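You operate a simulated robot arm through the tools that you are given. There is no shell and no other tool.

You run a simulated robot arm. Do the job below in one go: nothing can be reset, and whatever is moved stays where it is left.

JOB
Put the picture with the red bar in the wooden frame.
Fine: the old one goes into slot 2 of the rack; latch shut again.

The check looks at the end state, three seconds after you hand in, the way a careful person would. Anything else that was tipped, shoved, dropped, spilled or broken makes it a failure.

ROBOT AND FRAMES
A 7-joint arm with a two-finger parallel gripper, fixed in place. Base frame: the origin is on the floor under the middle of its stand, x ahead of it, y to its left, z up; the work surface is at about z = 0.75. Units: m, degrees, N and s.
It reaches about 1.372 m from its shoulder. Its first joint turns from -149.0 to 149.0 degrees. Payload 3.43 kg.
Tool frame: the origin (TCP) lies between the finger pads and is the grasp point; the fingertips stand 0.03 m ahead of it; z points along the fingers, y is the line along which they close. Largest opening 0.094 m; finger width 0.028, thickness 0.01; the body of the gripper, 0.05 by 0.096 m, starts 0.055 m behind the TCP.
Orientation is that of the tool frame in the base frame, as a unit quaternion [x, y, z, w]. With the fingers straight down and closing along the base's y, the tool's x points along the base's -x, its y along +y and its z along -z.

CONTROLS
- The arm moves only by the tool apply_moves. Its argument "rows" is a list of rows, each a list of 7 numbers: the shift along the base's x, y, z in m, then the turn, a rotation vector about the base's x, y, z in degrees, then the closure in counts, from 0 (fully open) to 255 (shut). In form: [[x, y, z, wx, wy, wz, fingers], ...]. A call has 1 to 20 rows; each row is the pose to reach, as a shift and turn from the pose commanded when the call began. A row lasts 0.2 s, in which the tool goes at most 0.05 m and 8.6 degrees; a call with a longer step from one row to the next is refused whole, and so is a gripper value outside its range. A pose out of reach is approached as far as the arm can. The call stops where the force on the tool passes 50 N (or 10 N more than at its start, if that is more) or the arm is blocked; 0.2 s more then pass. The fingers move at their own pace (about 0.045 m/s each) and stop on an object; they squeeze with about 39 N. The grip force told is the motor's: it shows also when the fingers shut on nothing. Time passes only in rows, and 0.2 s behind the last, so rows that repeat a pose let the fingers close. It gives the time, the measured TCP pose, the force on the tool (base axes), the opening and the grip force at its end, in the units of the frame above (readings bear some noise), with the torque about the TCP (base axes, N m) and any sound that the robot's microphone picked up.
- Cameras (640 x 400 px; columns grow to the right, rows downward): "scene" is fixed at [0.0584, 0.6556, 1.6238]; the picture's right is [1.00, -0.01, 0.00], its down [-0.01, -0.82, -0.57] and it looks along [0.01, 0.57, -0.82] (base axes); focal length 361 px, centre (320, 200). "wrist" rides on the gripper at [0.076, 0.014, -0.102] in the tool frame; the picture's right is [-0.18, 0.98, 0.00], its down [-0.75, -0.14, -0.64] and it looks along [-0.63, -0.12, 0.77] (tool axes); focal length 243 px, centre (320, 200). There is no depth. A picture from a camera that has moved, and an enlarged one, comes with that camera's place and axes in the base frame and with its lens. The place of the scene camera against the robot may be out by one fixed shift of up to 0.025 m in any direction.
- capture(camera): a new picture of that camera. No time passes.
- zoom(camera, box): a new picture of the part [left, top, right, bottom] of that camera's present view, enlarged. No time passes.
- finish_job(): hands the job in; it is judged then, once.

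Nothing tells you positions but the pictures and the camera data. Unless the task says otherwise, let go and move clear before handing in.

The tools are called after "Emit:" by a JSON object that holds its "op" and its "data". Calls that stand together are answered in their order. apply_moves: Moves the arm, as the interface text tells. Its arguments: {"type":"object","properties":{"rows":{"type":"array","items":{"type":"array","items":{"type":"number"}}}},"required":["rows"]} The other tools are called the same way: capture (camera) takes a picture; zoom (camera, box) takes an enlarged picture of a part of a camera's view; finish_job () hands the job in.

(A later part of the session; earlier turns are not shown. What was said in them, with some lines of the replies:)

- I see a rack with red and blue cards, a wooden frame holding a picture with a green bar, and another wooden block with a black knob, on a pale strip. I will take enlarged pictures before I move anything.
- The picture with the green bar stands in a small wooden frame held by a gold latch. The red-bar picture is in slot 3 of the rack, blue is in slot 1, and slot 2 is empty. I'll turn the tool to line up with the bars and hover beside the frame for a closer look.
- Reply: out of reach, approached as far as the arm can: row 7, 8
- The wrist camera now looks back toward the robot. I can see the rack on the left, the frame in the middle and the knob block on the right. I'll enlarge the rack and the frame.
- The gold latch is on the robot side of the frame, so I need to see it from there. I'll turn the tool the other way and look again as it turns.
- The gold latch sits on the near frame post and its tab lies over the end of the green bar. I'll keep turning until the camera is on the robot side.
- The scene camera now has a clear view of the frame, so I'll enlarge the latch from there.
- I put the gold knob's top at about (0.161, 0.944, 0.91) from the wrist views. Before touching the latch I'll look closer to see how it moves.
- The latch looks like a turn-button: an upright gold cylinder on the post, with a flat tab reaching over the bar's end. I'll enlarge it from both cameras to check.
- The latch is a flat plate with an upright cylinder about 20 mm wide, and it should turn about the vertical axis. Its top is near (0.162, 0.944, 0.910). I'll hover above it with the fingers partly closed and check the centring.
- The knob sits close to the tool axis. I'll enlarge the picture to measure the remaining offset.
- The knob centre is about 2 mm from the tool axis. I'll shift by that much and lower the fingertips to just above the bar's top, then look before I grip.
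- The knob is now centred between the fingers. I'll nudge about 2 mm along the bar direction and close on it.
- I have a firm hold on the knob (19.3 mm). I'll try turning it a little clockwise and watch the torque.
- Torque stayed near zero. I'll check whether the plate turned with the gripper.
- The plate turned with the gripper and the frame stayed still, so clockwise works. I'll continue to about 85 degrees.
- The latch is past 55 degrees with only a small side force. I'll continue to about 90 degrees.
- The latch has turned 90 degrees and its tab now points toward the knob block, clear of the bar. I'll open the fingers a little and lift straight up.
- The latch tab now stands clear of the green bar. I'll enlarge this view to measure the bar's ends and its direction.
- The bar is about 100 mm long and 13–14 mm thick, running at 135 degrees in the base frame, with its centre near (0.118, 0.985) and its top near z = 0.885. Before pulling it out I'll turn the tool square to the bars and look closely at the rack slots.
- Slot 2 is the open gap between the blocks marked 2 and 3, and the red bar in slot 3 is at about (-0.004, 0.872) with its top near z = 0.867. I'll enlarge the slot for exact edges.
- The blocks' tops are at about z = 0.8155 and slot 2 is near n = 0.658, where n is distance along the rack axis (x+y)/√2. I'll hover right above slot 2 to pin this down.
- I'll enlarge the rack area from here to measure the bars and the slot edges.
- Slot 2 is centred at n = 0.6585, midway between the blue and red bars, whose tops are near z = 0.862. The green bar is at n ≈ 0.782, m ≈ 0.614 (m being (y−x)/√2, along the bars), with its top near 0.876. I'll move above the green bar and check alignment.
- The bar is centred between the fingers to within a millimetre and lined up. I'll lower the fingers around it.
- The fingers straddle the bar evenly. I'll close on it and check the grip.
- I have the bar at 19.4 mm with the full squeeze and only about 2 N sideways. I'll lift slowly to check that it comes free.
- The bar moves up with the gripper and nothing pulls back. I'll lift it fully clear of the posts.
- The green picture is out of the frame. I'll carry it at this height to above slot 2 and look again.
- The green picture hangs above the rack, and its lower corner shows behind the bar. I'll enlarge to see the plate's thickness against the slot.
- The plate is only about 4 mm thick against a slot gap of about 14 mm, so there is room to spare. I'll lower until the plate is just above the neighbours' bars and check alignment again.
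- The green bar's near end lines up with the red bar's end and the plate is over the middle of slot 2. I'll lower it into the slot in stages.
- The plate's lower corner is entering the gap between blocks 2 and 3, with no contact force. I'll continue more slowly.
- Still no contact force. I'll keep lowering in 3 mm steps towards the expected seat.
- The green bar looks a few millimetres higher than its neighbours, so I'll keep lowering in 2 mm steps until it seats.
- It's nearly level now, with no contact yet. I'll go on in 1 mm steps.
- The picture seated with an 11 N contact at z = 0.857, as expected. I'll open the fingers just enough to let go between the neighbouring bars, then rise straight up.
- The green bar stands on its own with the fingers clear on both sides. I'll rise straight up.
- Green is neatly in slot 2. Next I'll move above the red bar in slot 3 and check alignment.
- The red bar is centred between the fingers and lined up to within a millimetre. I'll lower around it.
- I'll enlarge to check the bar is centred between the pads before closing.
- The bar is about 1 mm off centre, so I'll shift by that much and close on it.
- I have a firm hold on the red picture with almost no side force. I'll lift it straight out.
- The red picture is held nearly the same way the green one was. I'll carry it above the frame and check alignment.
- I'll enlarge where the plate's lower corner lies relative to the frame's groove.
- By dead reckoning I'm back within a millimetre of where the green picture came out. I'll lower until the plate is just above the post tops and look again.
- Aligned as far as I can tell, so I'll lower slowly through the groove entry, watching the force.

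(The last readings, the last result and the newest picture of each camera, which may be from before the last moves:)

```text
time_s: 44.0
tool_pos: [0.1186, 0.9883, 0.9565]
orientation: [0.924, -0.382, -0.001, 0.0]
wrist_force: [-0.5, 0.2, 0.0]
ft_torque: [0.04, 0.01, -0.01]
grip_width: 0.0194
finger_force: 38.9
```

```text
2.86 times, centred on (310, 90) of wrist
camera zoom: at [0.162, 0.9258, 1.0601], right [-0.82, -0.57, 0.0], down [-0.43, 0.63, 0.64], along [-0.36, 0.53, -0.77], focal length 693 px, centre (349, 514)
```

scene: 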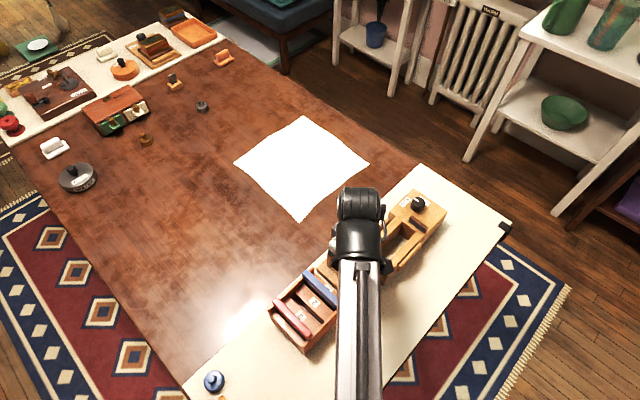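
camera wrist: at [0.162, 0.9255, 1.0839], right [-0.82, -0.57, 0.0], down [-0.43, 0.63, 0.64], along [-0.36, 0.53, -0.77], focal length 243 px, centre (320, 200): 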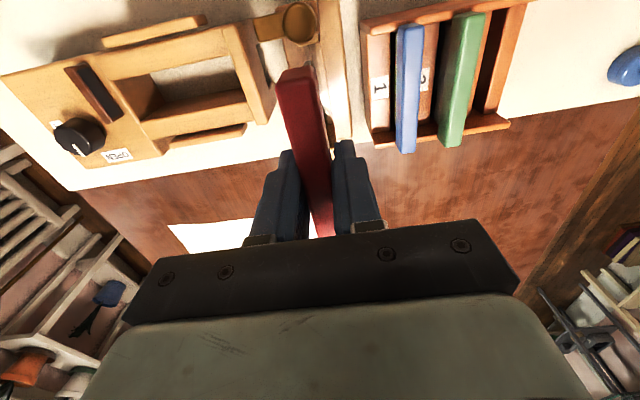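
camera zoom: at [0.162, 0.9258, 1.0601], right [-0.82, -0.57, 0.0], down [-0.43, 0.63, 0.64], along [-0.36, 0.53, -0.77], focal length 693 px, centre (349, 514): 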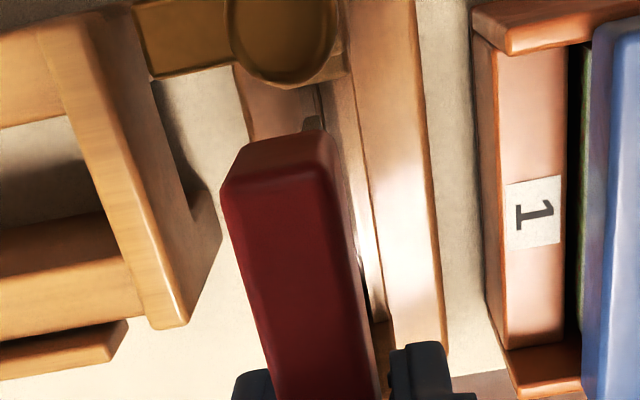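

No contact as it passes the post tops. I'll continue down.

Emit:
{"op": "apply_moves", "data": {"rows": [[0, 0, -0.006, 0, 0, 0, 240], [0, 0, -0.012, 0, 0, 0, 240], [0, 0, -0.018, 0, 0, 0, 240], [0, 0, -0.024, 0, 0, 0, 240], [0, 0, -0.03, 0, 0, 0, 240], [0, 0, -0.036, 0, 0, 0, 240]]}}

Emit:
{"op": "zoom", "data": {"camera": "wrist", "box": [220, 20, 380, 180]}}

```text
time_s: 45.4
tool_pos: [0.1188, 0.9887, 0.9206]
orientation: [0.924, -0.382, 0.0, 0.0]
wrist_force: [-0.1, -0.3, -0.8]
ft_torque: [0.0, 0.01, 0.02]
grip_width: 0.0198
finger_force: 39.2
```

```text
2.50 times, centred on (300, 100) of wrist
camera zoom: at [0.162, 0.9256, 1.0236], right [-0.82, -0.57, 0.0], down [-0.43, 0.63, 0.64], along [-0.36, 0.53, -0.77], focal length 606 px, centre (370, 450)
```

zoom: 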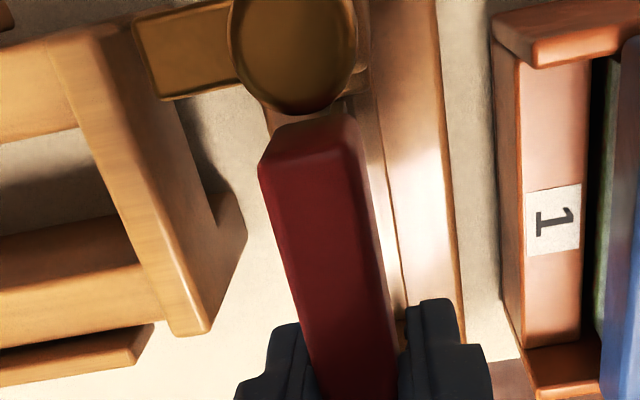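

The bar's near end is now passing the latch knob. I'll go on in 3–4 mm steps and watch the side forces.

Emit:
{"op": "apply_moves", "data": {"rows": [[0, 0, -0.003, 0, 0, 0, 240], [0, 0, -0.006, 0, 0, 0, 240], [0, 0, -0.009, 0, 0, 0, 240], [0, 0, -0.012, 0, 0, 0, 240], [0, 0, -0.015, 0, 0, 0, 240], [0, 0, -0.018, 0, 0, 0, 240], [0, 0, -0.022, 0, 0, 0, 240]]}}

Emit:
{"op": "capture", "data": {"camera": "wrist"}}

Emit:
{"op": "zoom", "data": {"camera": "wrist", "box": [220, 20, 380, 180]}}

```text
time_s: 47.0
tool_pos: [0.1183, 0.9888, 0.8985]
orientation: [0.924, -0.382, 0.0, 0.0]
wrist_force: [0.0, -0.1, -0.5]
ft_torque: [-0.02, 0.0, -0.03]
grip_width: 0.0195
finger_force: 39.0
```

```text
taken
camera wrist: at [0.1622, 0.9256, 1.0019], right [-0.82, -0.57, 0.0], down [-0.43, 0.63, 0.64], along [-0.36, 0.53, -0.77], focal length 243 px, centre (320, 200)
```

wrist: 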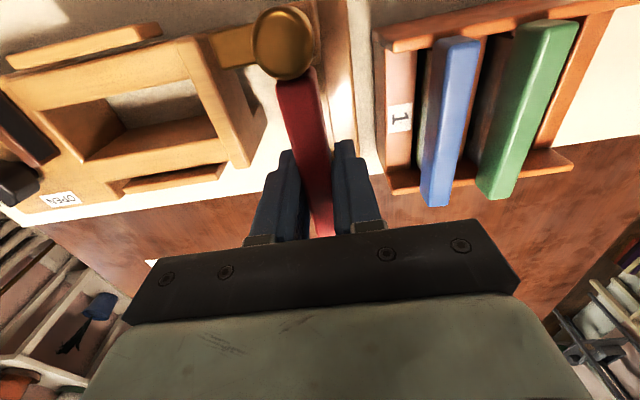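

```text
2.50 times, centred on (300, 100) of wrist
camera zoom: at [0.1622, 0.9256, 1.0019], right [-0.82, -0.57, 0.0], down [-0.43, 0.63, 0.64], along [-0.36, 0.53, -0.77], focal length 606 px, centre (370, 450)
```

zoom: 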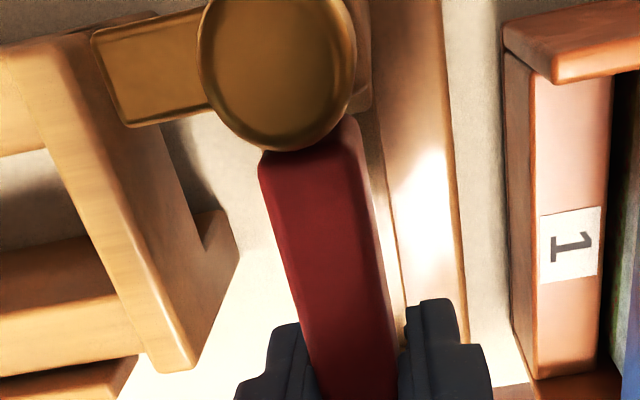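

Still free, and the view matches the one from the green picture's exit. I'll lower to just above the seat.

Emit:
{"op": "apply_moves", "data": {"rows": [[0, 0, -0.004, 0, 0, 0, 240], [0, 0, -0.008, 0, 0, 0, 240], [0, 0, -0.012, 0, 0, 0, 240], [0, 0, -0.016, 0, 0, 0, 240], [0, 0, -0.02, 0, 0, 0, 240], [0, 0, -0.022, 0, 0, 0, 240]]}}

Emit:
{"op": "zoom", "data": {"camera": "wrist", "box": [220, 20, 380, 180]}}

```text
time_s: 48.4
tool_pos: [0.1181, 0.9884, 0.8759]
orientation: [0.924, -0.381, 0.0, 0.0]
wrist_force: [0.3, 0.1, -0.2]
ft_torque: [-0.01, 0.06, 0.0]
grip_width: 0.0194
finger_force: 38.8
```

```text
2.50 times, centred on (300, 100) of wrist
camera zoom: at [0.1619, 0.9254, 0.9796], right [-0.82, -0.57, 0.0], down [-0.43, 0.63, 0.64], along [-0.36, 0.53, -0.77], focal length 606 px, centre (370, 450)
```

zoom: 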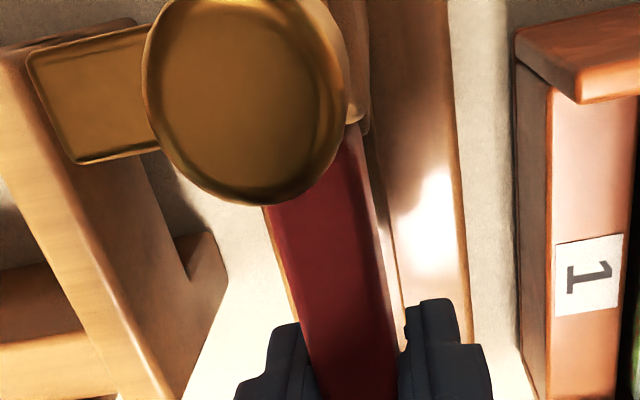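

The picture is about 4 mm above its seat. I'll finish in 1 mm steps until I feel contact.

Emit:
{"op": "apply_moves", "data": {"rows": [[0, 0, -0.001, 0, 0, 0, 240], [0, 0, -0.002, 0, 0, 0, 240], [0, 0, -0.003, 0, 0, 0, 240], [0, 0, -0.004, 0, 0, 0, 240]]}}

```text
time_s: 49.4
tool_pos: [0.1188, 0.9894, 0.8733]
orientation: [0.924, -0.382, 0.0, 0.0]
wrist_force: [-0.3, -0.6, 3.4]
ft_torque: [-0.14, -0.03, -0.01]
grip_width: 0.0193
finger_force: 38.6
```

A first light touch shows (3.4 N). I'll go 1–2 mm further to confirm it's seated.

Emit:
{"op": "apply_moves", "data": {"rows": [[0, 0, -0.001, 0, 0, 0, 240], [0, 0, -0.0015, 0, 0, 0, 240]]}}

Emit:
{"op": "zoom", "data": {"camera": "wrist", "box": [220, 20, 380, 180]}}

```text
time_s: 50.0
tool_pos: [0.1174, 0.9897, 0.8737]
orientation: [0.924, -0.382, 0.0, -0.002]
wrist_force: [-2.2, 3.1, 24.5]
ft_torque: [-0.47, -0.27, -0.06]
grip_width: 0.0196
finger_force: 38.8
```

```text
2.50 times, centred on (300, 100) of wrist
camera zoom: at [0.1618, 0.9255, 0.9765], right [-0.82, -0.57, 0.0], down [-0.43, 0.63, 0.64], along [-0.36, 0.53, -0.77], focal length 606 px, centre (370, 450)
```

zoom: 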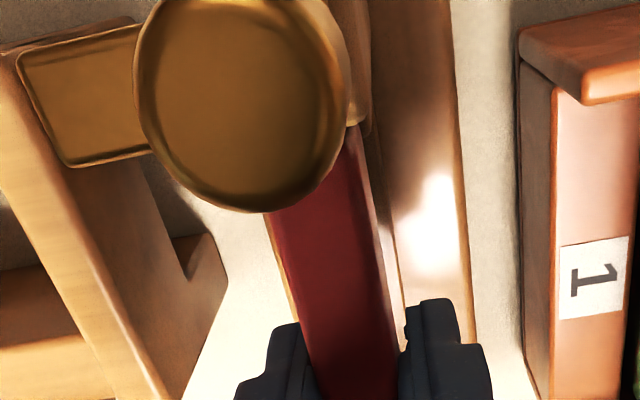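

Contact firmed up at exactly the height I calculated, so the picture is seated. I'll unload, open the fingers slightly and check.

Emit:
{"op": "apply_moves", "data": {"rows": [[0, 0, 0.0012, 0, 0, 0, 240], [0, 0, 0.0015, 0, 0, 0, 195], [0, 0, 0.0015, 0, 0, 0, 170], [0, 0, 0.0015, 0, 0, 0, 150], [0, 0, 0.0015, 0, 0, 0, 150]]}}

Emit:
{"op": "zoom", "data": {"camera": "wrist", "box": [220, 40, 400, 220]}}

```text
time_s: 51.2
tool_pos: [0.1171, 0.9885, 0.872]
orientation: [0.924, -0.382, 0.0, 0.0]
wrist_force: [-0.1, 0.6, -0.5]
ft_torque: [0.0, -0.01, -0.03]
grip_width: 0.0385
finger_force: 0.0
```

```text
2.22 times, centred on (310, 130) of wrist
camera zoom: at [0.1621, 0.9259, 0.9759], right [-0.82, -0.57, 0.0], down [-0.43, 0.63, 0.64], along [-0.36, 0.53, -0.77], focal length 539 px, centre (342, 356)
```

zoom: 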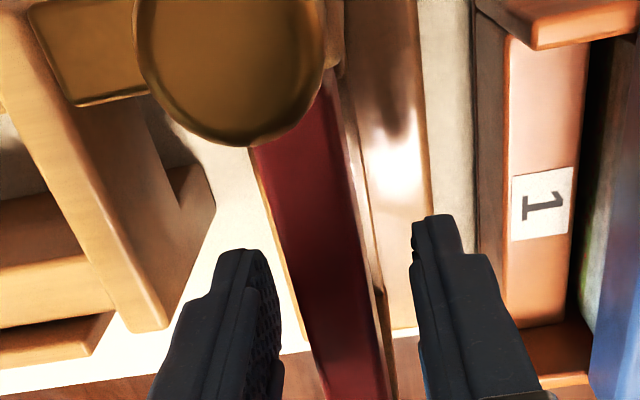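

Released cleanly. I'll rise straight up and inspect the picture in the frame.

Emit:
{"op": "apply_moves", "data": {"rows": [[0, 0, 0.01, 0, 0, 0, 150], [0, 0, 0.03, 0, 0, 0, 150], [0, 0, 0.06, 0, 0, 0, 150], [0, 0, 0.09, 0, 0, 0, 150], [0, 0, 0.12, 0, 0, 0, 150]]}}

Emit:
{"op": "capture", "data": {"camera": "wrist"}}

Emit:
{"op": "zoom", "data": {"camera": "wrist", "box": [250, 0, 390, 150]}}

```text
time_s: 52.4
tool_pos: [0.1192, 0.9879, 0.994]
orientation: [0.924, -0.382, 0.001, 0.001]
wrist_force: [0.6, -0.8, -0.1]
ft_torque: [-0.04, -0.01, -0.03]
grip_width: 0.0387
finger_force: 0.0
```

```text
taken
camera wrist: at [0.1631, 0.9257, 1.097], right [-0.82, -0.57, 0.0], down [-0.43, 0.63, 0.64], along [-0.36, 0.53, -0.77], focal length 243 px, centre (320, 200)
```

wrist: 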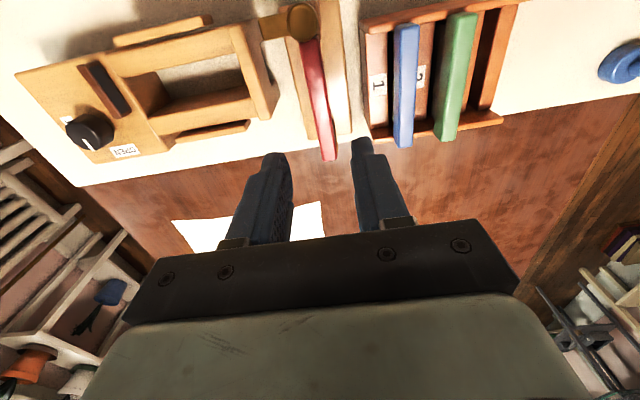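

```text
2.67 times, centred on (320, 75) of wrist
camera zoom: at [0.1631, 0.9257, 1.097], right [-0.82, -0.57, 0.0], down [-0.43, 0.63, 0.64], along [-0.36, 0.53, -0.77], focal length 647 px, centre (320, 533)
```

zoom: 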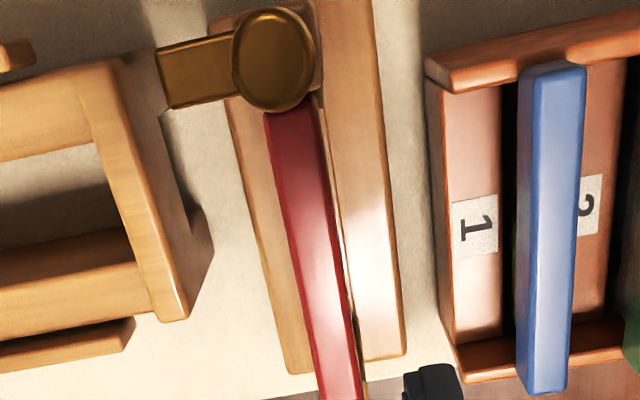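

The red picture sits in the frame. To shut the latch, I'll turn the tool back 93 degrees to how it stood when I let the latch go, and hover over the knob.

Emit:
{"op": "apply_moves", "data": {"rows": [[0.0043, -0.0043, 0, 0, 0, -8.46, 150], [0.0085, -0.0085, 0, 0, 0, -16.93, 150], [0.0128, -0.0128, 0, 0, 0, -25.39, 150], [0.0171, -0.0171, 0, 0, 0, -33.85, 150], [0.0214, -0.0214, 0, 0, 0, -42.32, 150], [0.0256, -0.0256, 0, 0, 0, -50.78, 150], [0.0299, -0.0299, 0, 0, 0, -59.25, 150], [0.0342, -0.0342, 0, 0, 0, -67.7, 150], [0.0385, -0.0385, 0, 0, 0, -76.17, 150], [0.0427, -0.0427, 0, 0, 0, -84.64, 150], [0.047, -0.047, 0, 0, 0, -93.1, 150], [0.047, -0.047, -0.02, 0, 0, -93.1, 150]]}}

Emit:
{"op": "capture", "data": {"camera": "wrist"}}

Emit:
{"op": "zoom", "data": {"camera": "wrist", "box": [260, 60, 400, 180]}}

Emit:
{"op": "zoom", "data": {"camera": "scene", "box": [260, 180, 440, 360]}}

```text
time_s: 55.0
tool_pos: [0.1647, 0.9412, 0.9726]
orientation: [-0.357, 0.934, 0.0, 0.001]
wrist_force: [-1.1, -0.2, 0.2]
ft_torque: [0.05, 0.0, -0.04]
grip_width: 0.0389
finger_force: 0.0
```

```text
taken
camera wrist: at [0.0984, 0.902, 1.0759], right [-0.52, 0.85, 0.0], down [0.66, 0.4, 0.64], along [0.55, 0.33, -0.77], focal length 243 px, centre (320, 200)
```

wrist: 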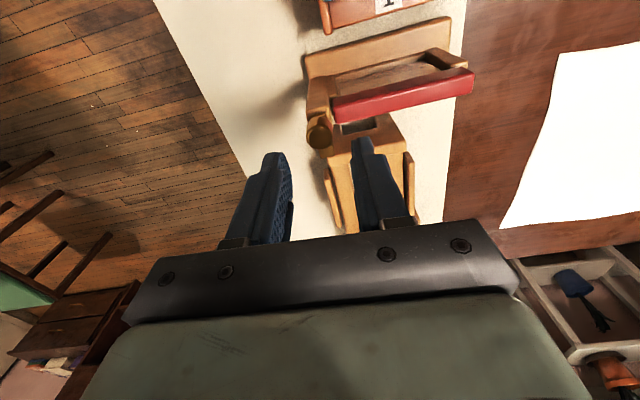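

```text
3.33 times, centred on (330, 120) of wrist
camera zoom: at [0.0984, 0.902, 1.0759], right [-0.52, 0.85, 0.0], down [0.66, 0.4, 0.64], along [0.55, 0.33, -0.77], focal length 809 px, centre (287, 467)
```

zoom: 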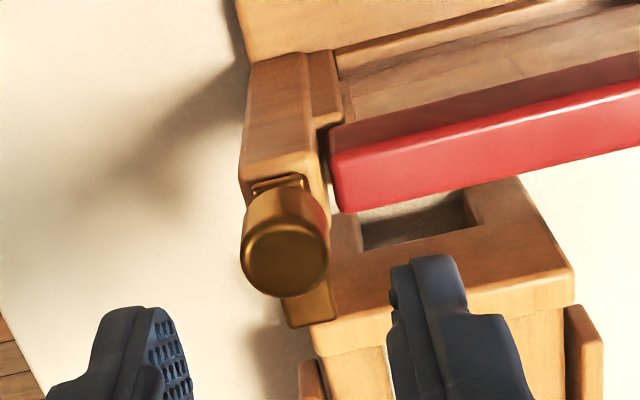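

```text
2.22 times, centred on (350, 270) of scene
camera zoom: at [0.0584, 0.6556, 1.6238], right [1.0, -0.01, 0.0], down [-0.01, -0.82, -0.57], along [0.01, 0.57, -0.82], focal length 802 px, centre (253, 44)
```

zoom: 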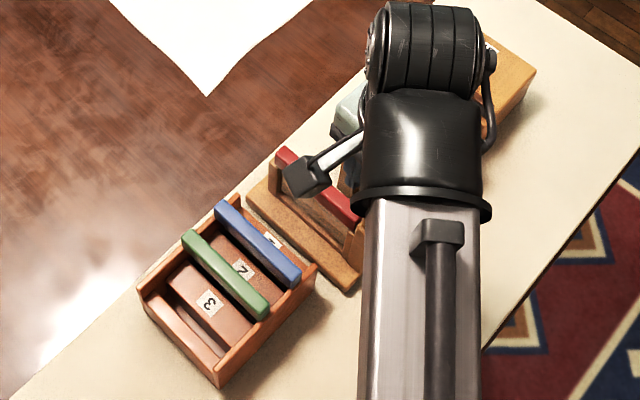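

The knob is centred under the tool to within half a millimetre. I'll lower around it to the same height as before.

Emit:
{"op": "apply_moves", "data": {"rows": [[0, 0, -0.015, 0, 0, 0, 150], [0, 0, -0.03, 0, 0, 0, 150], [0, 0, -0.044, 0, 0, 0, 150], [0, 0, -0.044, 0, 0, 0, 150]]}}

Emit:
{"op": "zoom", "data": {"camera": "wrist", "box": [260, 80, 400, 220]}}

```text
time_s: 56.0
tool_pos: [0.1653, 0.9415, 0.9286]
orientation: [-0.359, 0.934, 0.0, 0.0]
wrist_force: [0.7, -0.4, 0.8]
ft_torque: [0.0, 0.02, 0.01]
grip_width: 0.0386
finger_force: 0.1
```

```text
2.86 times, centred on (330, 150) of wrist
camera zoom: at [0.0991, 0.9019, 1.032], right [-0.52, 0.85, 0.0], down [0.65, 0.4, 0.64], along [0.55, 0.33, -0.77], focal length 693 px, centre (291, 343)
```

zoom: 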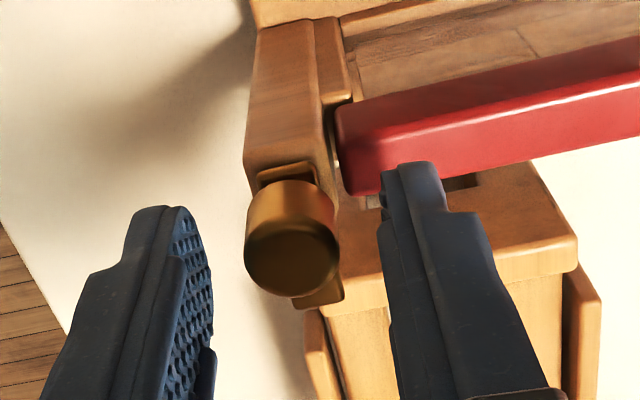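

The knob is centred. I'll close on it.

Emit:
{"op": "apply_moves", "data": {"rows": [[0, 0, 0, 0, 0, 0, 190], [0, 0, 0, 0, 0, 0, 230], [0, 0, 0, 0, 0, 0, 230], [0, 0, 0, 0, 0, 0, 230]]}}

```text
time_s: 57.0
tool_pos: [0.165, 0.9412, 0.9287]
orientation: [-0.358, 0.934, 0.0, 0.0]
wrist_force: [0.1, -0.9, 0.1]
ft_torque: [0.01, -0.06, -0.01]
grip_width: 0.0193
finger_force: 38.9
```

The knob is gripped at 19.3 mm with no side force. I'll turn it back counterclockwise to its shut position.

Emit:
{"op": "apply_moves", "data": {"rows": [[0, 0, 0, 0, 0, 7, 230], [0, 0, 0, 0, 0, 14, 230], [0, 0, 0, 0, 0, 21, 230], [0, 0, 0, 0, 0, 28, 230], [0, 0, 0, 0, 0, 35, 230], [0, 0, 0, 0, 0, 42, 230], [0, 0, 0, 0, 0, 48, 230]]}}

Emit:
{"op": "zoom", "data": {"camera": "wrist", "box": [260, 80, 400, 220]}}

```text
time_s: 58.6
tool_pos: [0.1659, 0.9422, 0.9277]
orientation: [0.707, -0.707, 0.0, 0.0]
wrist_force: [-0.9, -4.2, -0.2]
ft_torque: [-0.22, 0.09, 0.0]
grip_width: 0.0192
finger_force: 39.0
```

```text
2.86 times, centred on (330, 150) of wrist
camera zoom: at [0.1511, 0.8662, 1.0321], right [-0.98, 0.18, 0.0], down [0.14, 0.75, 0.64], along [0.12, 0.63, -0.77], focal length 693 px, centre (291, 343)
```

zoom: 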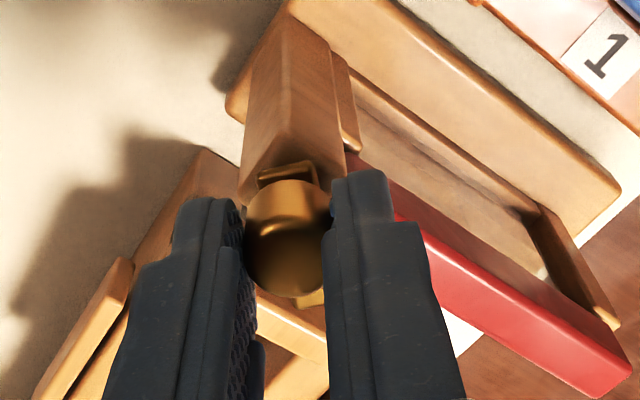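

The latch is turning with the gripper. I'll finish the rest of the 90 degrees.

Emit:
{"op": "apply_moves", "data": {"rows": [[0, 0, 0, 0, 0, 7, 230], [0, 0, 0, 0, 0, 14, 230], [0, 0, 0, 0, 0, 21, 230], [0, 0, 0, 0, 0, 28, 230], [0, 0, 0, 0, 0, 35, 230], [0, 0, 0, 0, 0, 42, 230]]}}

Emit:
{"op": "zoom", "data": {"camera": "wrist", "box": [260, 80, 400, 220]}}

```text
time_s: 60.0
tool_pos: [0.1643, 0.9412, 0.9283]
orientation: [0.914, -0.406, 0.001, 0.0]
wrist_force: [3.1, -2.3, 2.2]
ft_torque: [-0.15, -0.12, 0.0]
grip_width: 0.019
finger_force: 38.8
```

```text
2.86 times, centred on (330, 150) of wrist
camera zoom: at [0.2059, 0.8765, 1.0321], right [-0.85, -0.52, 0.0], down [-0.4, 0.65, 0.64], along [-0.34, 0.55, -0.77], focal length 693 px, centre (291, 343)
```

zoom: 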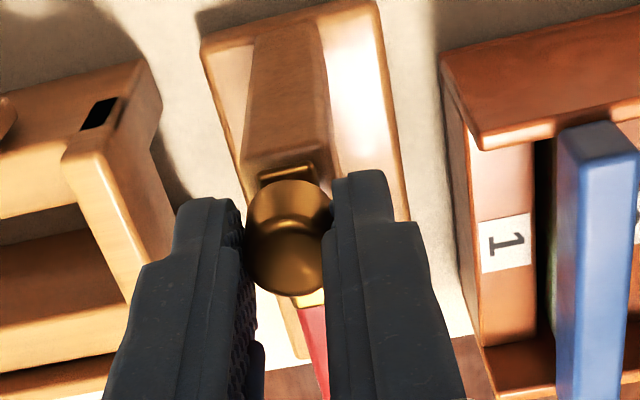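

The tool is back at its original latch orientation and the tab lies over the red bar's end. I'll let go and lift away.

Emit:
{"op": "apply_moves", "data": {"rows": [[0, 0, 0, 0, 0, 0, 195], [0, 0, 0, 0, 0, 0, 150], [0, 0, 0, 0, 0, 0, 150], [0, 0, 0.03, 0, 0, 0, 150], [0, 0, 0.06, 0, 0, 0, 150], [0.02, -0.03, 0.09, 0, 0, 0, 120], [0.04, -0.065, 0.1, 0, 0, 0, 100]]}}

Emit:
{"op": "capture", "data": {"camera": "wrist"}}

Emit:
{"op": "zoom", "data": {"camera": "wrist", "box": [270, 140, 370, 240]}}

Emit:
{"op": "zoom", "data": {"camera": "scene", "box": [310, 235, 390, 315]}}

```text
time_s: 61.6
tool_pos: [0.2048, 0.8753, 1.0284]
orientation: [0.914, -0.407, 0.0, 0.0]
wrist_force: [0.8, 0.8, 0.3]
ft_torque: [-0.02, -0.01, 0.01]
grip_width: 0.0571
finger_force: 0.0
```

```text
taken
camera wrist: at [0.2453, 0.8106, 1.1319], right [-0.85, -0.52, 0.0], down [-0.4, 0.65, 0.64], along [-0.33, 0.55, -0.77], focal length 243 px, centre (320, 200)
```

wrist: 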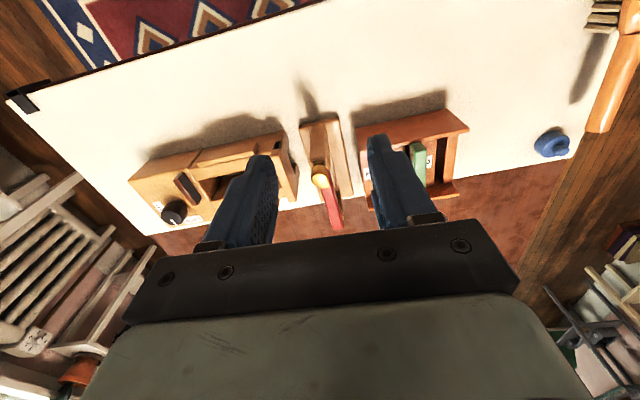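

```text
4.00 times, centred on (320, 190) of wrist
camera zoom: at [0.2453, 0.8106, 1.1319], right [-0.85, -0.52, 0.0], down [-0.4, 0.65, 0.64], along [-0.33, 0.55, -0.77], focal length 970 px, centre (320, 240)
```

zoom: 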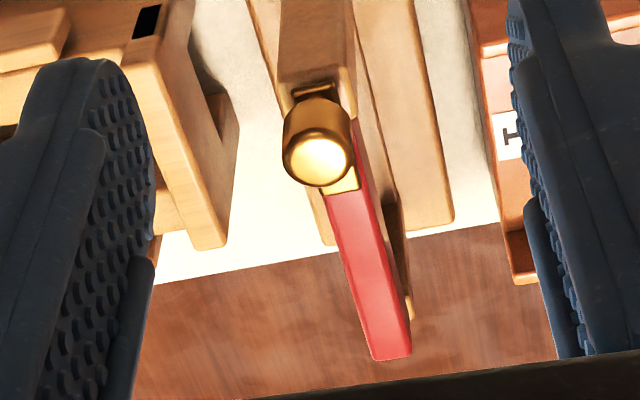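

```text
5.00 times, centred on (350, 275) of scene
camera zoom: at [0.0584, 0.6556, 1.6238], right [1.0, -0.01, 0.0], down [-0.01, -0.82, -0.57], along [0.01, 0.57, -0.82], focal length 1804 px, centre (170, -175)
```

zoom: 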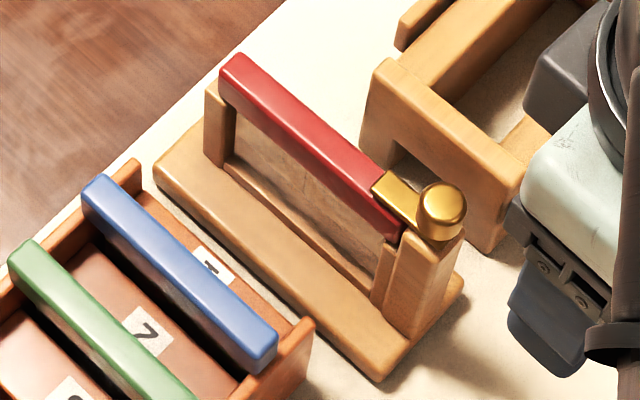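

The latch is shut over the red bar. I'll compare closely with the first views, to be sure the picture sits as the old one did.

Emit:
{"op": "zoom", "data": {"camera": "scene", "box": [345, 260, 385, 300]}}

Emit:
{"op": "zoom", "data": {"camera": "scene", "box": [325, 235, 365, 275]}}

Emit:
{"op": "zoom", "data": {"camera": "scene", "box": [260, 255, 360, 355]}}

Emit:
{"op": "zoom", "data": {"camera": "wrist", "box": [295, 160, 345, 210]}}

```text
10.00 times, centred on (365, 280) of scene
camera zoom: at [0.0584, 0.6556, 1.6238], right [1.0, -0.01, 0.0], down [-0.01, -0.82, -0.57], along [0.01, 0.57, -0.82], focal length 3608 px, centre (-130, -600)
```

zoom: 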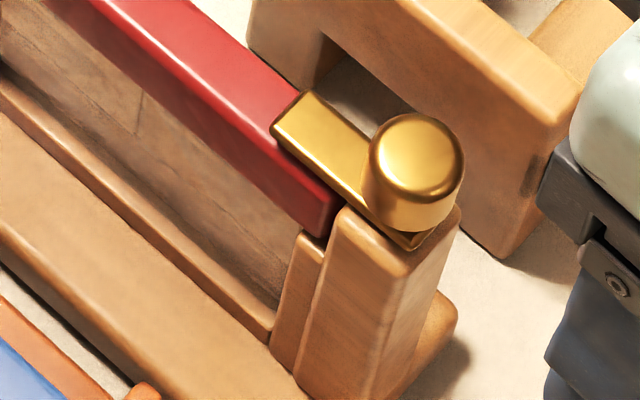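

```text
10.00 times, centred on (345, 255) of scene
camera zoom: at [0.0584, 0.6556, 1.6238], right [1.0, -0.01, 0.0], down [-0.01, -0.82, -0.57], along [0.01, 0.57, -0.82], focal length 3608 px, centre (70, -350)
```

zoom: 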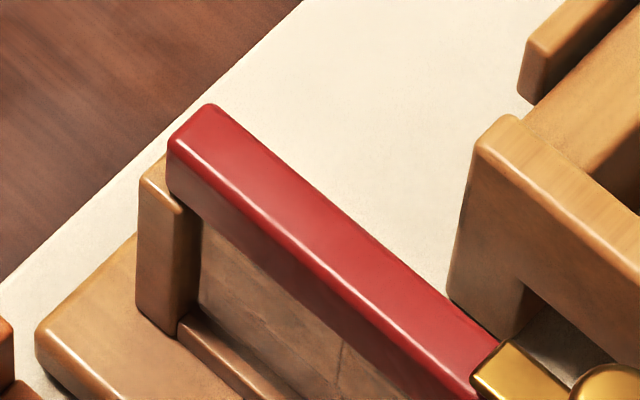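

```text
4.00 times, centred on (310, 305) of scene
camera zoom: at [0.0584, 0.6556, 1.6238], right [1.0, -0.01, 0.0], down [-0.01, -0.82, -0.57], along [0.01, 0.57, -0.82], focal length 1443 px, centre (360, -220)
```

zoom: 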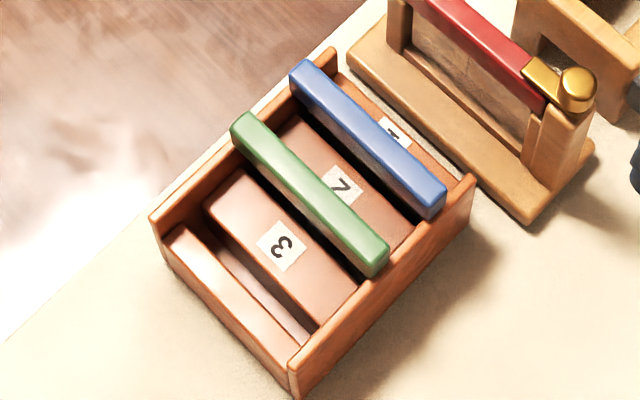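

```text
8.00 times, centred on (320, 185) of wrist
camera zoom: at [0.2453, 0.8106, 1.1319], right [-0.85, -0.52, 0.0], down [-0.4, 0.65, 0.64], along [-0.33, 0.55, -0.77], focal length 1941 px, centre (320, 320)
```

zoom: 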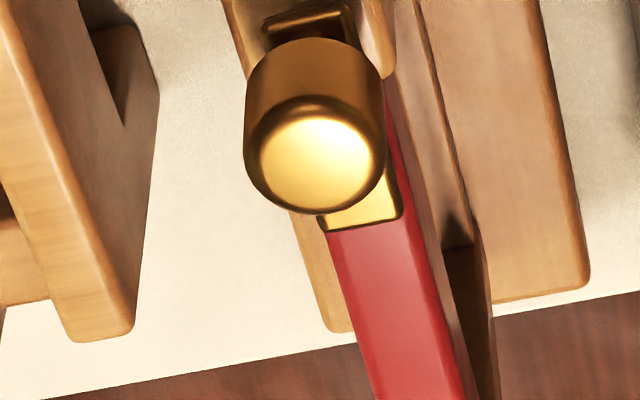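

From the fixed camera the red bar looks perhaps a pixel higher than the green one did. I'll return to the exact pose where I photographed the green bar in the frame and compare directly.

Emit:
{"op": "apply_moves", "data": {"rows": [[-0.0037, 0.006, 0.01, 0, 0, -8.2, 150], [-0.0074, 0.0119, 0.01, 0, 0, -16.4, 150], [-0.011, 0.0179, 0.01, 0, 0, -24.5, 150], [-0.0147, 0.0239, 0.01, 0, 0, -32.7, 150], [-0.0184, 0.0299, 0.01, 0, 0, -40.9, 150], [-0.0221, 0.0358, 0.01, 0, 0, -49.1, 150], [-0.0258, 0.0418, 0.01, 0, 0, -57.3, 150], [-0.0295, 0.0478, 0.01, 0, 0, -65.5, 150], [-0.0331, 0.0538, 0.01, 0, 0, -73.6, 150], [-0.0368, 0.0597, 0.01, 0, 0, -81.8, 150], [-0.0405, 0.0657, 0.01, 0, 0, -90, 150], [-0.0405, 0.0657, 0.01, 0, 0, -90, 150]]}}

Emit:
{"op": "zoom", "data": {"camera": "wrist", "box": [290, 30, 450, 130]}}

Emit:
{"op": "zoom", "data": {"camera": "wrist", "box": [240, 50, 400, 230]}}

```text
time_s: 64.2
tool_pos: [0.1647, 0.9423, 1.0394]
orientation: [-0.357, 0.934, 0.0, 0.0]
wrist_force: [-0.8, -0.3, 0.3]
ft_torque: [0.0, -0.02, 0.0]
grip_width: 0.0386
finger_force: 0.0
```

```text
4.00 times, centred on (370, 80) of wrist
camera zoom: at [0.0981, 0.903, 1.1423], right [-0.52, 0.85, 0.0], down [0.66, 0.4, 0.64], along [0.55, 0.33, -0.77], focal length 970 px, centre (120, 680)
```

zoom: 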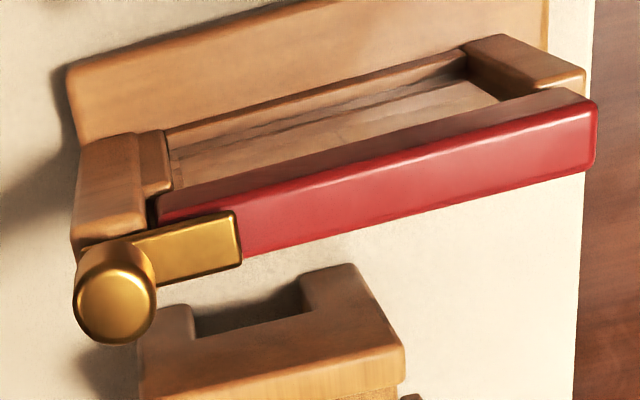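

```text
2.22 times, centred on (320, 140) of wrist
camera zoom: at [0.0981, 0.903, 1.1423], right [-0.52, 0.85, 0.0], down [0.66, 0.4, 0.64], along [0.55, 0.33, -0.77], focal length 539 px, centre (320, 333)
```

zoom: 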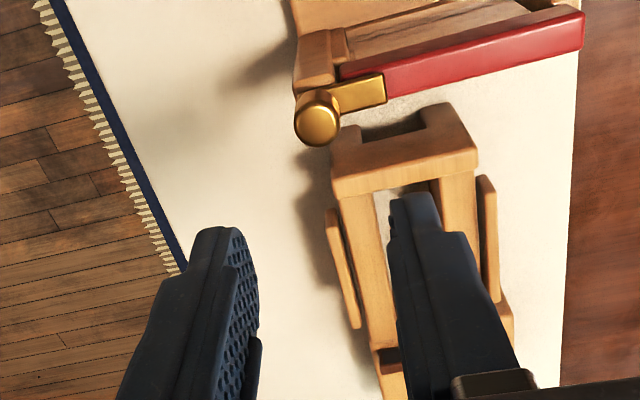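

From here the red bar's near end may sit a few millimetres differently from the green one. I'll tilt the tool for a flatter side view of the frame to see whether the bar is level and fully down.

Emit:
{"op": "apply_moves", "data": {"rows": [[-0.018, -0.004, 0, 0, 0, 0, 150], [-0.036, -0.008, 0, 1.3, -2.1, 0, 150], [-0.054, -0.012, 0, 2.6, -4.3, 0, 150], [-0.072, -0.016, -0.01, 3.9, -6.4, 0, 150], [-0.09, -0.02, -0.02, 5.2, -8.5, 0, 150], [-0.108, -0.024, -0.03, 6.6, -10.7, 0, 150], [-0.126, -0.028, -0.04, 7.9, -12.8, 0, 150], [-0.144, -0.032, -0.05, 9.2, -14.9, 0, 150], [-0.162, -0.036, -0.06, 10.5, -17, 0, 150], [-0.18, -0.037, -0.07, 11.8, -19.2, 0, 150], [-0.18, -0.037, -0.08, 13.1, -21.3, 0, 150], [-0.18, -0.037, -0.08, 13.1, -21.3, 0, 150]]}}

Emit:
{"op": "capture", "data": {"camera": "wrist"}}

```text
time_s: 66.8
tool_pos: [-0.0148, 0.9052, 0.9588]
orientation: [-0.349, 0.912, 0.04, 0.213]
wrist_force: [-0.1, 0.6, 1.0]
ft_torque: [-0.01, 0.0, 0.0]
grip_width: 0.0389
finger_force: 0.1
```

```text
taken
camera wrist: at [-0.112, 0.8471, 1.0197], right [-0.52, 0.85, 0.0], down [0.36, 0.22, 0.91], along [0.77, 0.47, -0.42], focal length 243 px, centre (320, 200)
```

wrist: 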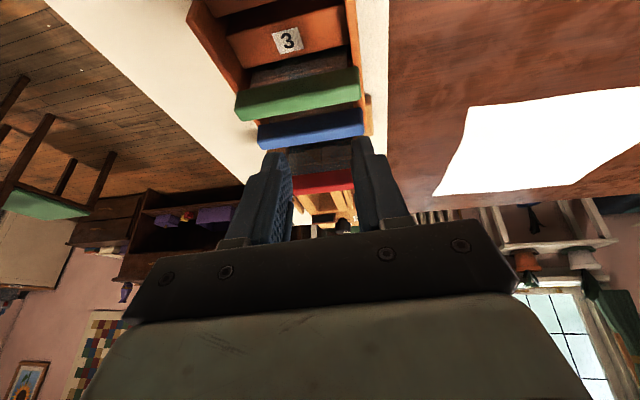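

The fingers block the ends of the bar. I'll open them fully here, in free space, for a clear view.

Emit:
{"op": "apply_moves", "data": {"rows": [[0, 0, 0, 0, 0, 0, 60], [0, 0, 0, 0, 0, 0, 0], [0, 0, 0, 0, 0, 0, 0], [0, 0, 0, 0, 0, 0, 0]]}}

Emit:
{"op": "zoom", "data": {"camera": "wrist", "box": [260, 110, 400, 210]}}

Emit:
{"op": "zoom", "data": {"camera": "wrist", "box": [230, 60, 390, 230]}}

```text
time_s: 67.8
tool_pos: [-0.0149, 0.9045, 0.959]
orientation: [-0.349, 0.912, 0.04, 0.213]
wrist_force: [-0.5, 0.5, -0.9]
ft_torque: [0.02, 0.0, -0.03]
grip_width: 0.0938
finger_force: 0.1
```

```text
4.00 times, centred on (330, 160) of wrist
camera zoom: at [-0.1118, 0.8471, 1.0197], right [-0.52, 0.85, 0.0], down [0.36, 0.22, 0.91], along [0.77, 0.47, -0.42], focal length 970 px, centre (280, 360)
```

zoom: 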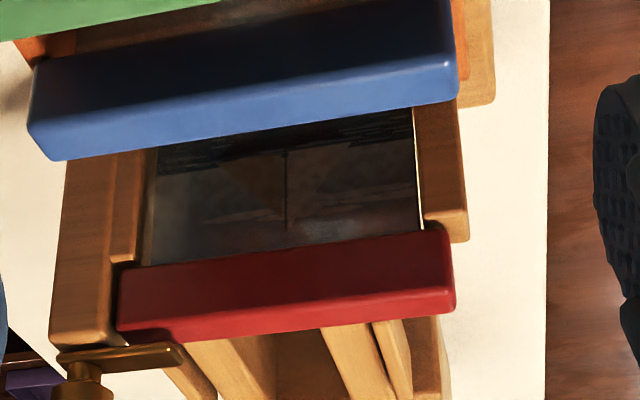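

```text
2.35 times, centred on (310, 145) of wrist
camera zoom: at [-0.1118, 0.8471, 1.0197], right [-0.52, 0.85, 0.0], down [0.36, 0.22, 0.91], along [0.77, 0.47, -0.42], focal length 571 px, centre (344, 329)
```

zoom: 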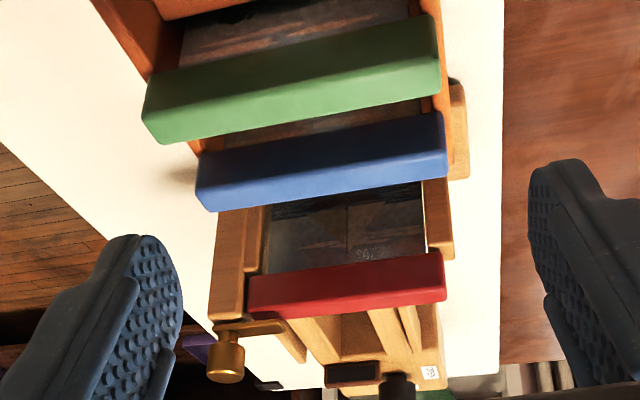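

The bar may tilt slightly. I'll enlarge each end to measure accurately.

Emit:
{"op": "zoom", "data": {"camera": "wrist", "box": [265, 160, 315, 205]}}

Emit:
{"op": "zoom", "data": {"camera": "wrist", "box": [340, 150, 390, 195]}}

```text
8.89 times, centred on (290, 182) of wrist
camera zoom: at [-0.1118, 0.8471, 1.0197], right [-0.52, 0.85, 0.0], down [0.36, 0.22, 0.91], along [0.77, 0.47, -0.42], focal length 2157 px, centre (587, 356)
```

zoom: 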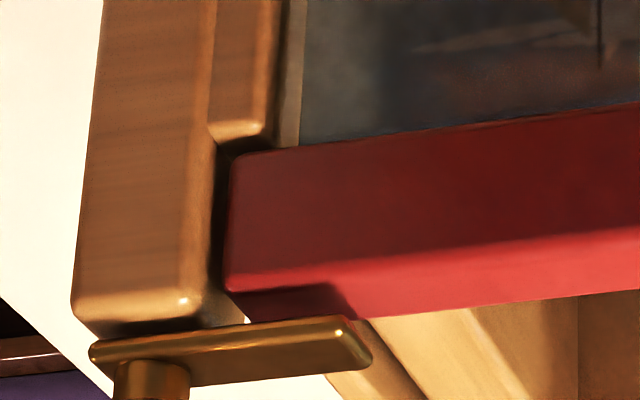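

```text
8.89 times, centred on (365, 172) of wrist
camera zoom: at [-0.1118, 0.8471, 1.0197], right [-0.52, 0.85, 0.0], down [0.36, 0.22, 0.91], along [0.77, 0.47, -0.42], focal length 2157 px, centre (-80, 444)
```

zoom: 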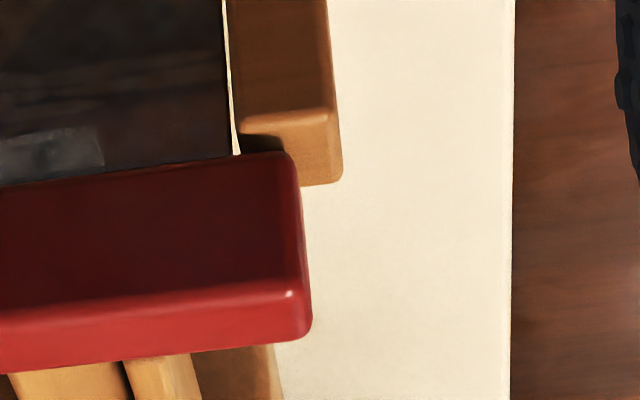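

I'll use the blue and green bars in the same view as a level reference.

Emit:
{"op": "zoom", "data": {"camera": "wrist", "box": [255, 105, 305, 150]}}

Emit:
{"op": "zoom", "data": {"camera": "wrist", "box": [330, 95, 380, 140]}}

Emit:
{"op": "zoom", "data": {"camera": "wrist", "box": [270, 140, 390, 215]}}

```text
8.89 times, centred on (280, 128) of wrist
camera zoom: at [-0.1118, 0.8471, 1.0197], right [-0.52, 0.85, 0.0], down [0.36, 0.22, 0.91], along [0.77, 0.47, -0.42], focal length 2157 px, centre (676, 844)
```

zoom: 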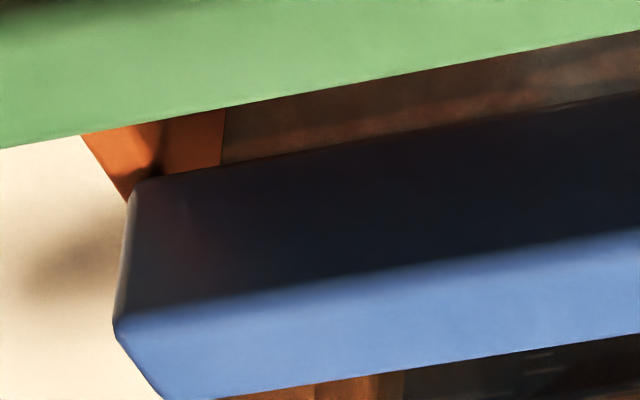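

```text
8.89 times, centred on (355, 118) of wrist
camera zoom: at [-0.1118, 0.8471, 1.0197], right [-0.52, 0.85, 0.0], down [0.36, 0.22, 0.91], along [0.77, 0.47, -0.42], focal length 2157 px, centre (9, 933)
```

zoom: 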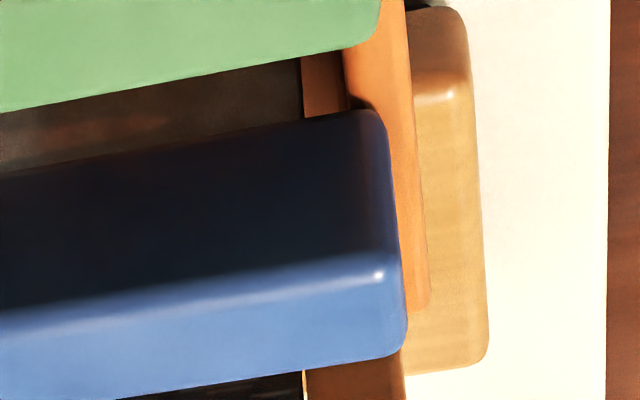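

```text
5.33 times, centred on (330, 178) of wrist
camera zoom: at [-0.1118, 0.8471, 1.0197], right [-0.52, 0.85, 0.0], down [0.36, 0.22, 0.91], along [0.77, 0.47, -0.42], focal length 1294 px, centre (267, 320)
```

zoom: 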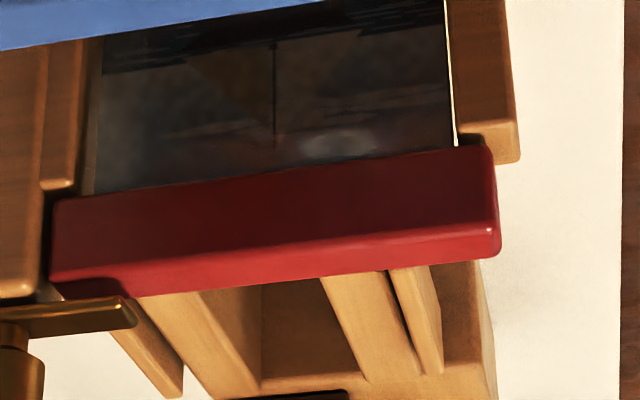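

Measured against the blue bar, the red bar is level. Its top is at z = 0.8775, the same as the green one had, and green in slot 2 is level with blue (0.8617 against 0.8618). I'll back the arm away, straighten the tool and take a last look.

Emit:
{"op": "apply_moves", "data": {"rows": [[0, 0, 0.03, 0, 0, 0, 0], [-0.01, -0.02, 0.06, -2, 3.3, 0, 0], [-0.02, -0.04, 0.09, -4, 6.6, 0, 0], [-0.03, -0.06, 0.12, -6, 9.9, 0, 0], [-0.04, -0.08, 0.15, -8, 13.2, 0, 0], [-0.05, -0.1, 0.18, -10, 16.5, 0, 0], [-0.06, -0.12, 0.21, -12, 19.8, 0, 0], [-0.08, -0.14, 0.24, -13.1, 21.3, 0, 0], [-0.11, -0.16, 0.26, -13.1, 21.3, 0, 0], [-0.14, -0.18, 0.27, -13.1, 21.3, 0, 0], [-0.17, -0.19, 0.27, -13.1, 21.3, 0, 0]]}}

Emit:
{"op": "capture", "data": {"camera": "scene"}}

Emit:
{"op": "capture", "data": {"camera": "wrist"}}

Emit:
{"op": "zoom", "data": {"camera": "scene", "box": [260, 170, 460, 360]}}

```text
time_s: 70.2
tool_pos: [-0.191, 0.7305, 1.2005]
orientation: [-0.359, 0.933, 0.021, 0.0]
wrist_force: [-0.9, -0.4, 0.0]
ft_torque: [-0.02, -0.03, -0.01]
grip_width: 0.0942
finger_force: 0.0
out of reach, approached as far as the arm can: row 8, 9, 10, 11
```

```text
taken
```

scene: 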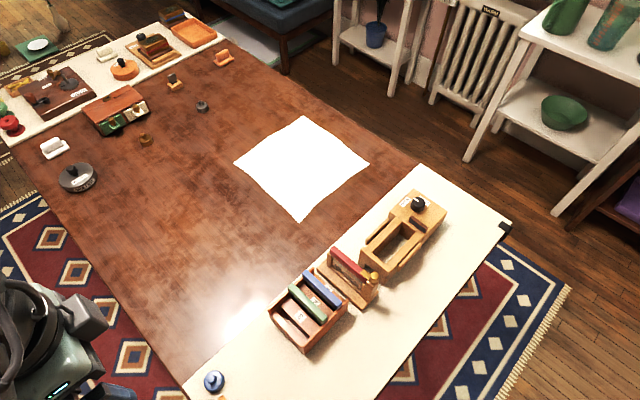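

```text
taken
camera wrist: at [-0.2561, 0.6873, 1.3013], right [-0.52, 0.85, 0.04], down [0.66, 0.37, 0.65], along [0.54, 0.37, -0.76], focal length 243 px, centre (320, 200)
```

wrist: 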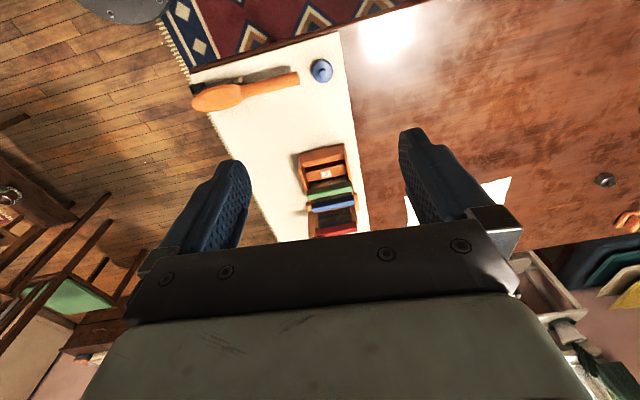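

```text
2.11 times, centred on (360, 265) of scene
camera zoom: at [0.0584, 0.6556, 1.6238], right [1.0, -0.01, 0.0], down [-0.01, -0.82, -0.57], along [0.01, 0.57, -0.82], focal length 760 px, centre (236, 63)
```

zoom: 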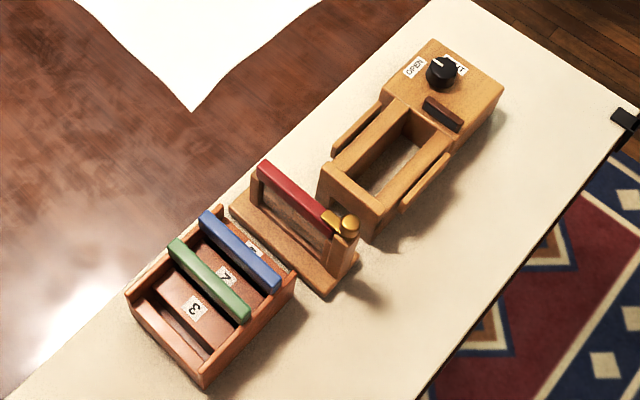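

The arm is clear and nothing else has moved. One last close look at the frame and the rack before I hand in.

Emit:
{"op": "zoom", "data": {"camera": "scene", "box": [310, 235, 390, 315]}}

Emit:
{"op": "zoom", "data": {"camera": "scene", "box": [260, 255, 360, 355]}}

```text
5.00 times, centred on (350, 275) of scene
camera zoom: at [0.0584, 0.6556, 1.6238], right [1.0, -0.01, 0.0], down [-0.01, -0.82, -0.57], along [0.01, 0.57, -0.82], focal length 1804 px, centre (170, -175)
```

zoom: 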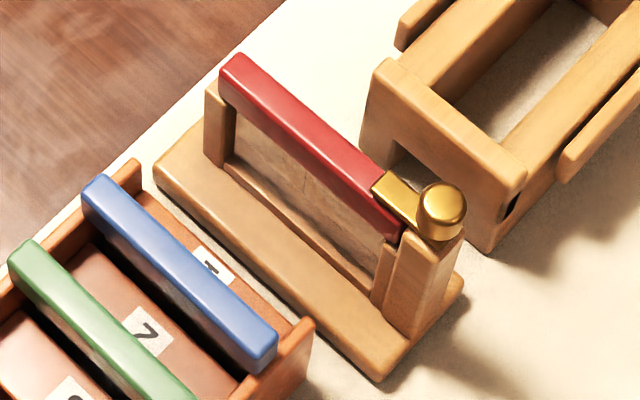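

```text
4.00 times, centred on (310, 305) of scene
camera zoom: at [0.0584, 0.6556, 1.6238], right [1.0, -0.01, 0.0], down [-0.01, -0.82, -0.57], along [0.01, 0.57, -0.82], focal length 1443 px, centre (360, -220)
```

zoom: 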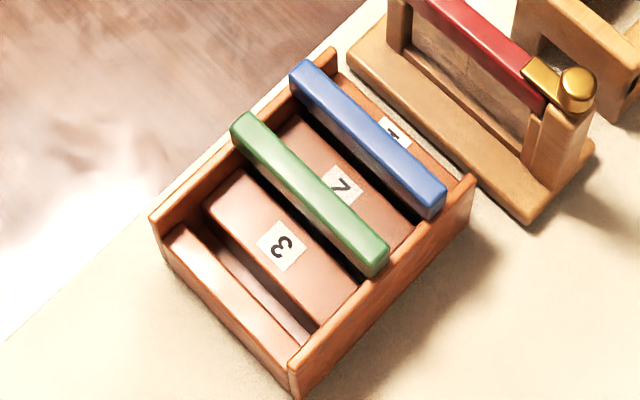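

The red-bar picture is seated level in the frame with the gold latch shut over its end. The green picture is in slot 2, blue is still in slot 1, and the arm is clear with everything else where it was, so I'm handing in.

Emit:
{"op": "finish_job", "data": {}}

```text
The job is handed in.
```

The picture with the red bar is in the wooden frame, and the gold latch is shut over its end again. The old green-bar picture is in slot 2 of the rack.

- **Red picture:** it sits level and at the same height as the green one did. It is about 2 mm further from the latch end than the green one was.
- **Rack:** the green picture is fully down in slot 2, level with the blue one, which is still in slot 1. Slot 3 is now empty.
- **Everything else:** the last pictures show the arm clear of the work area and nothing else moved.

The job is handed in; I haven't seen the result of the check.
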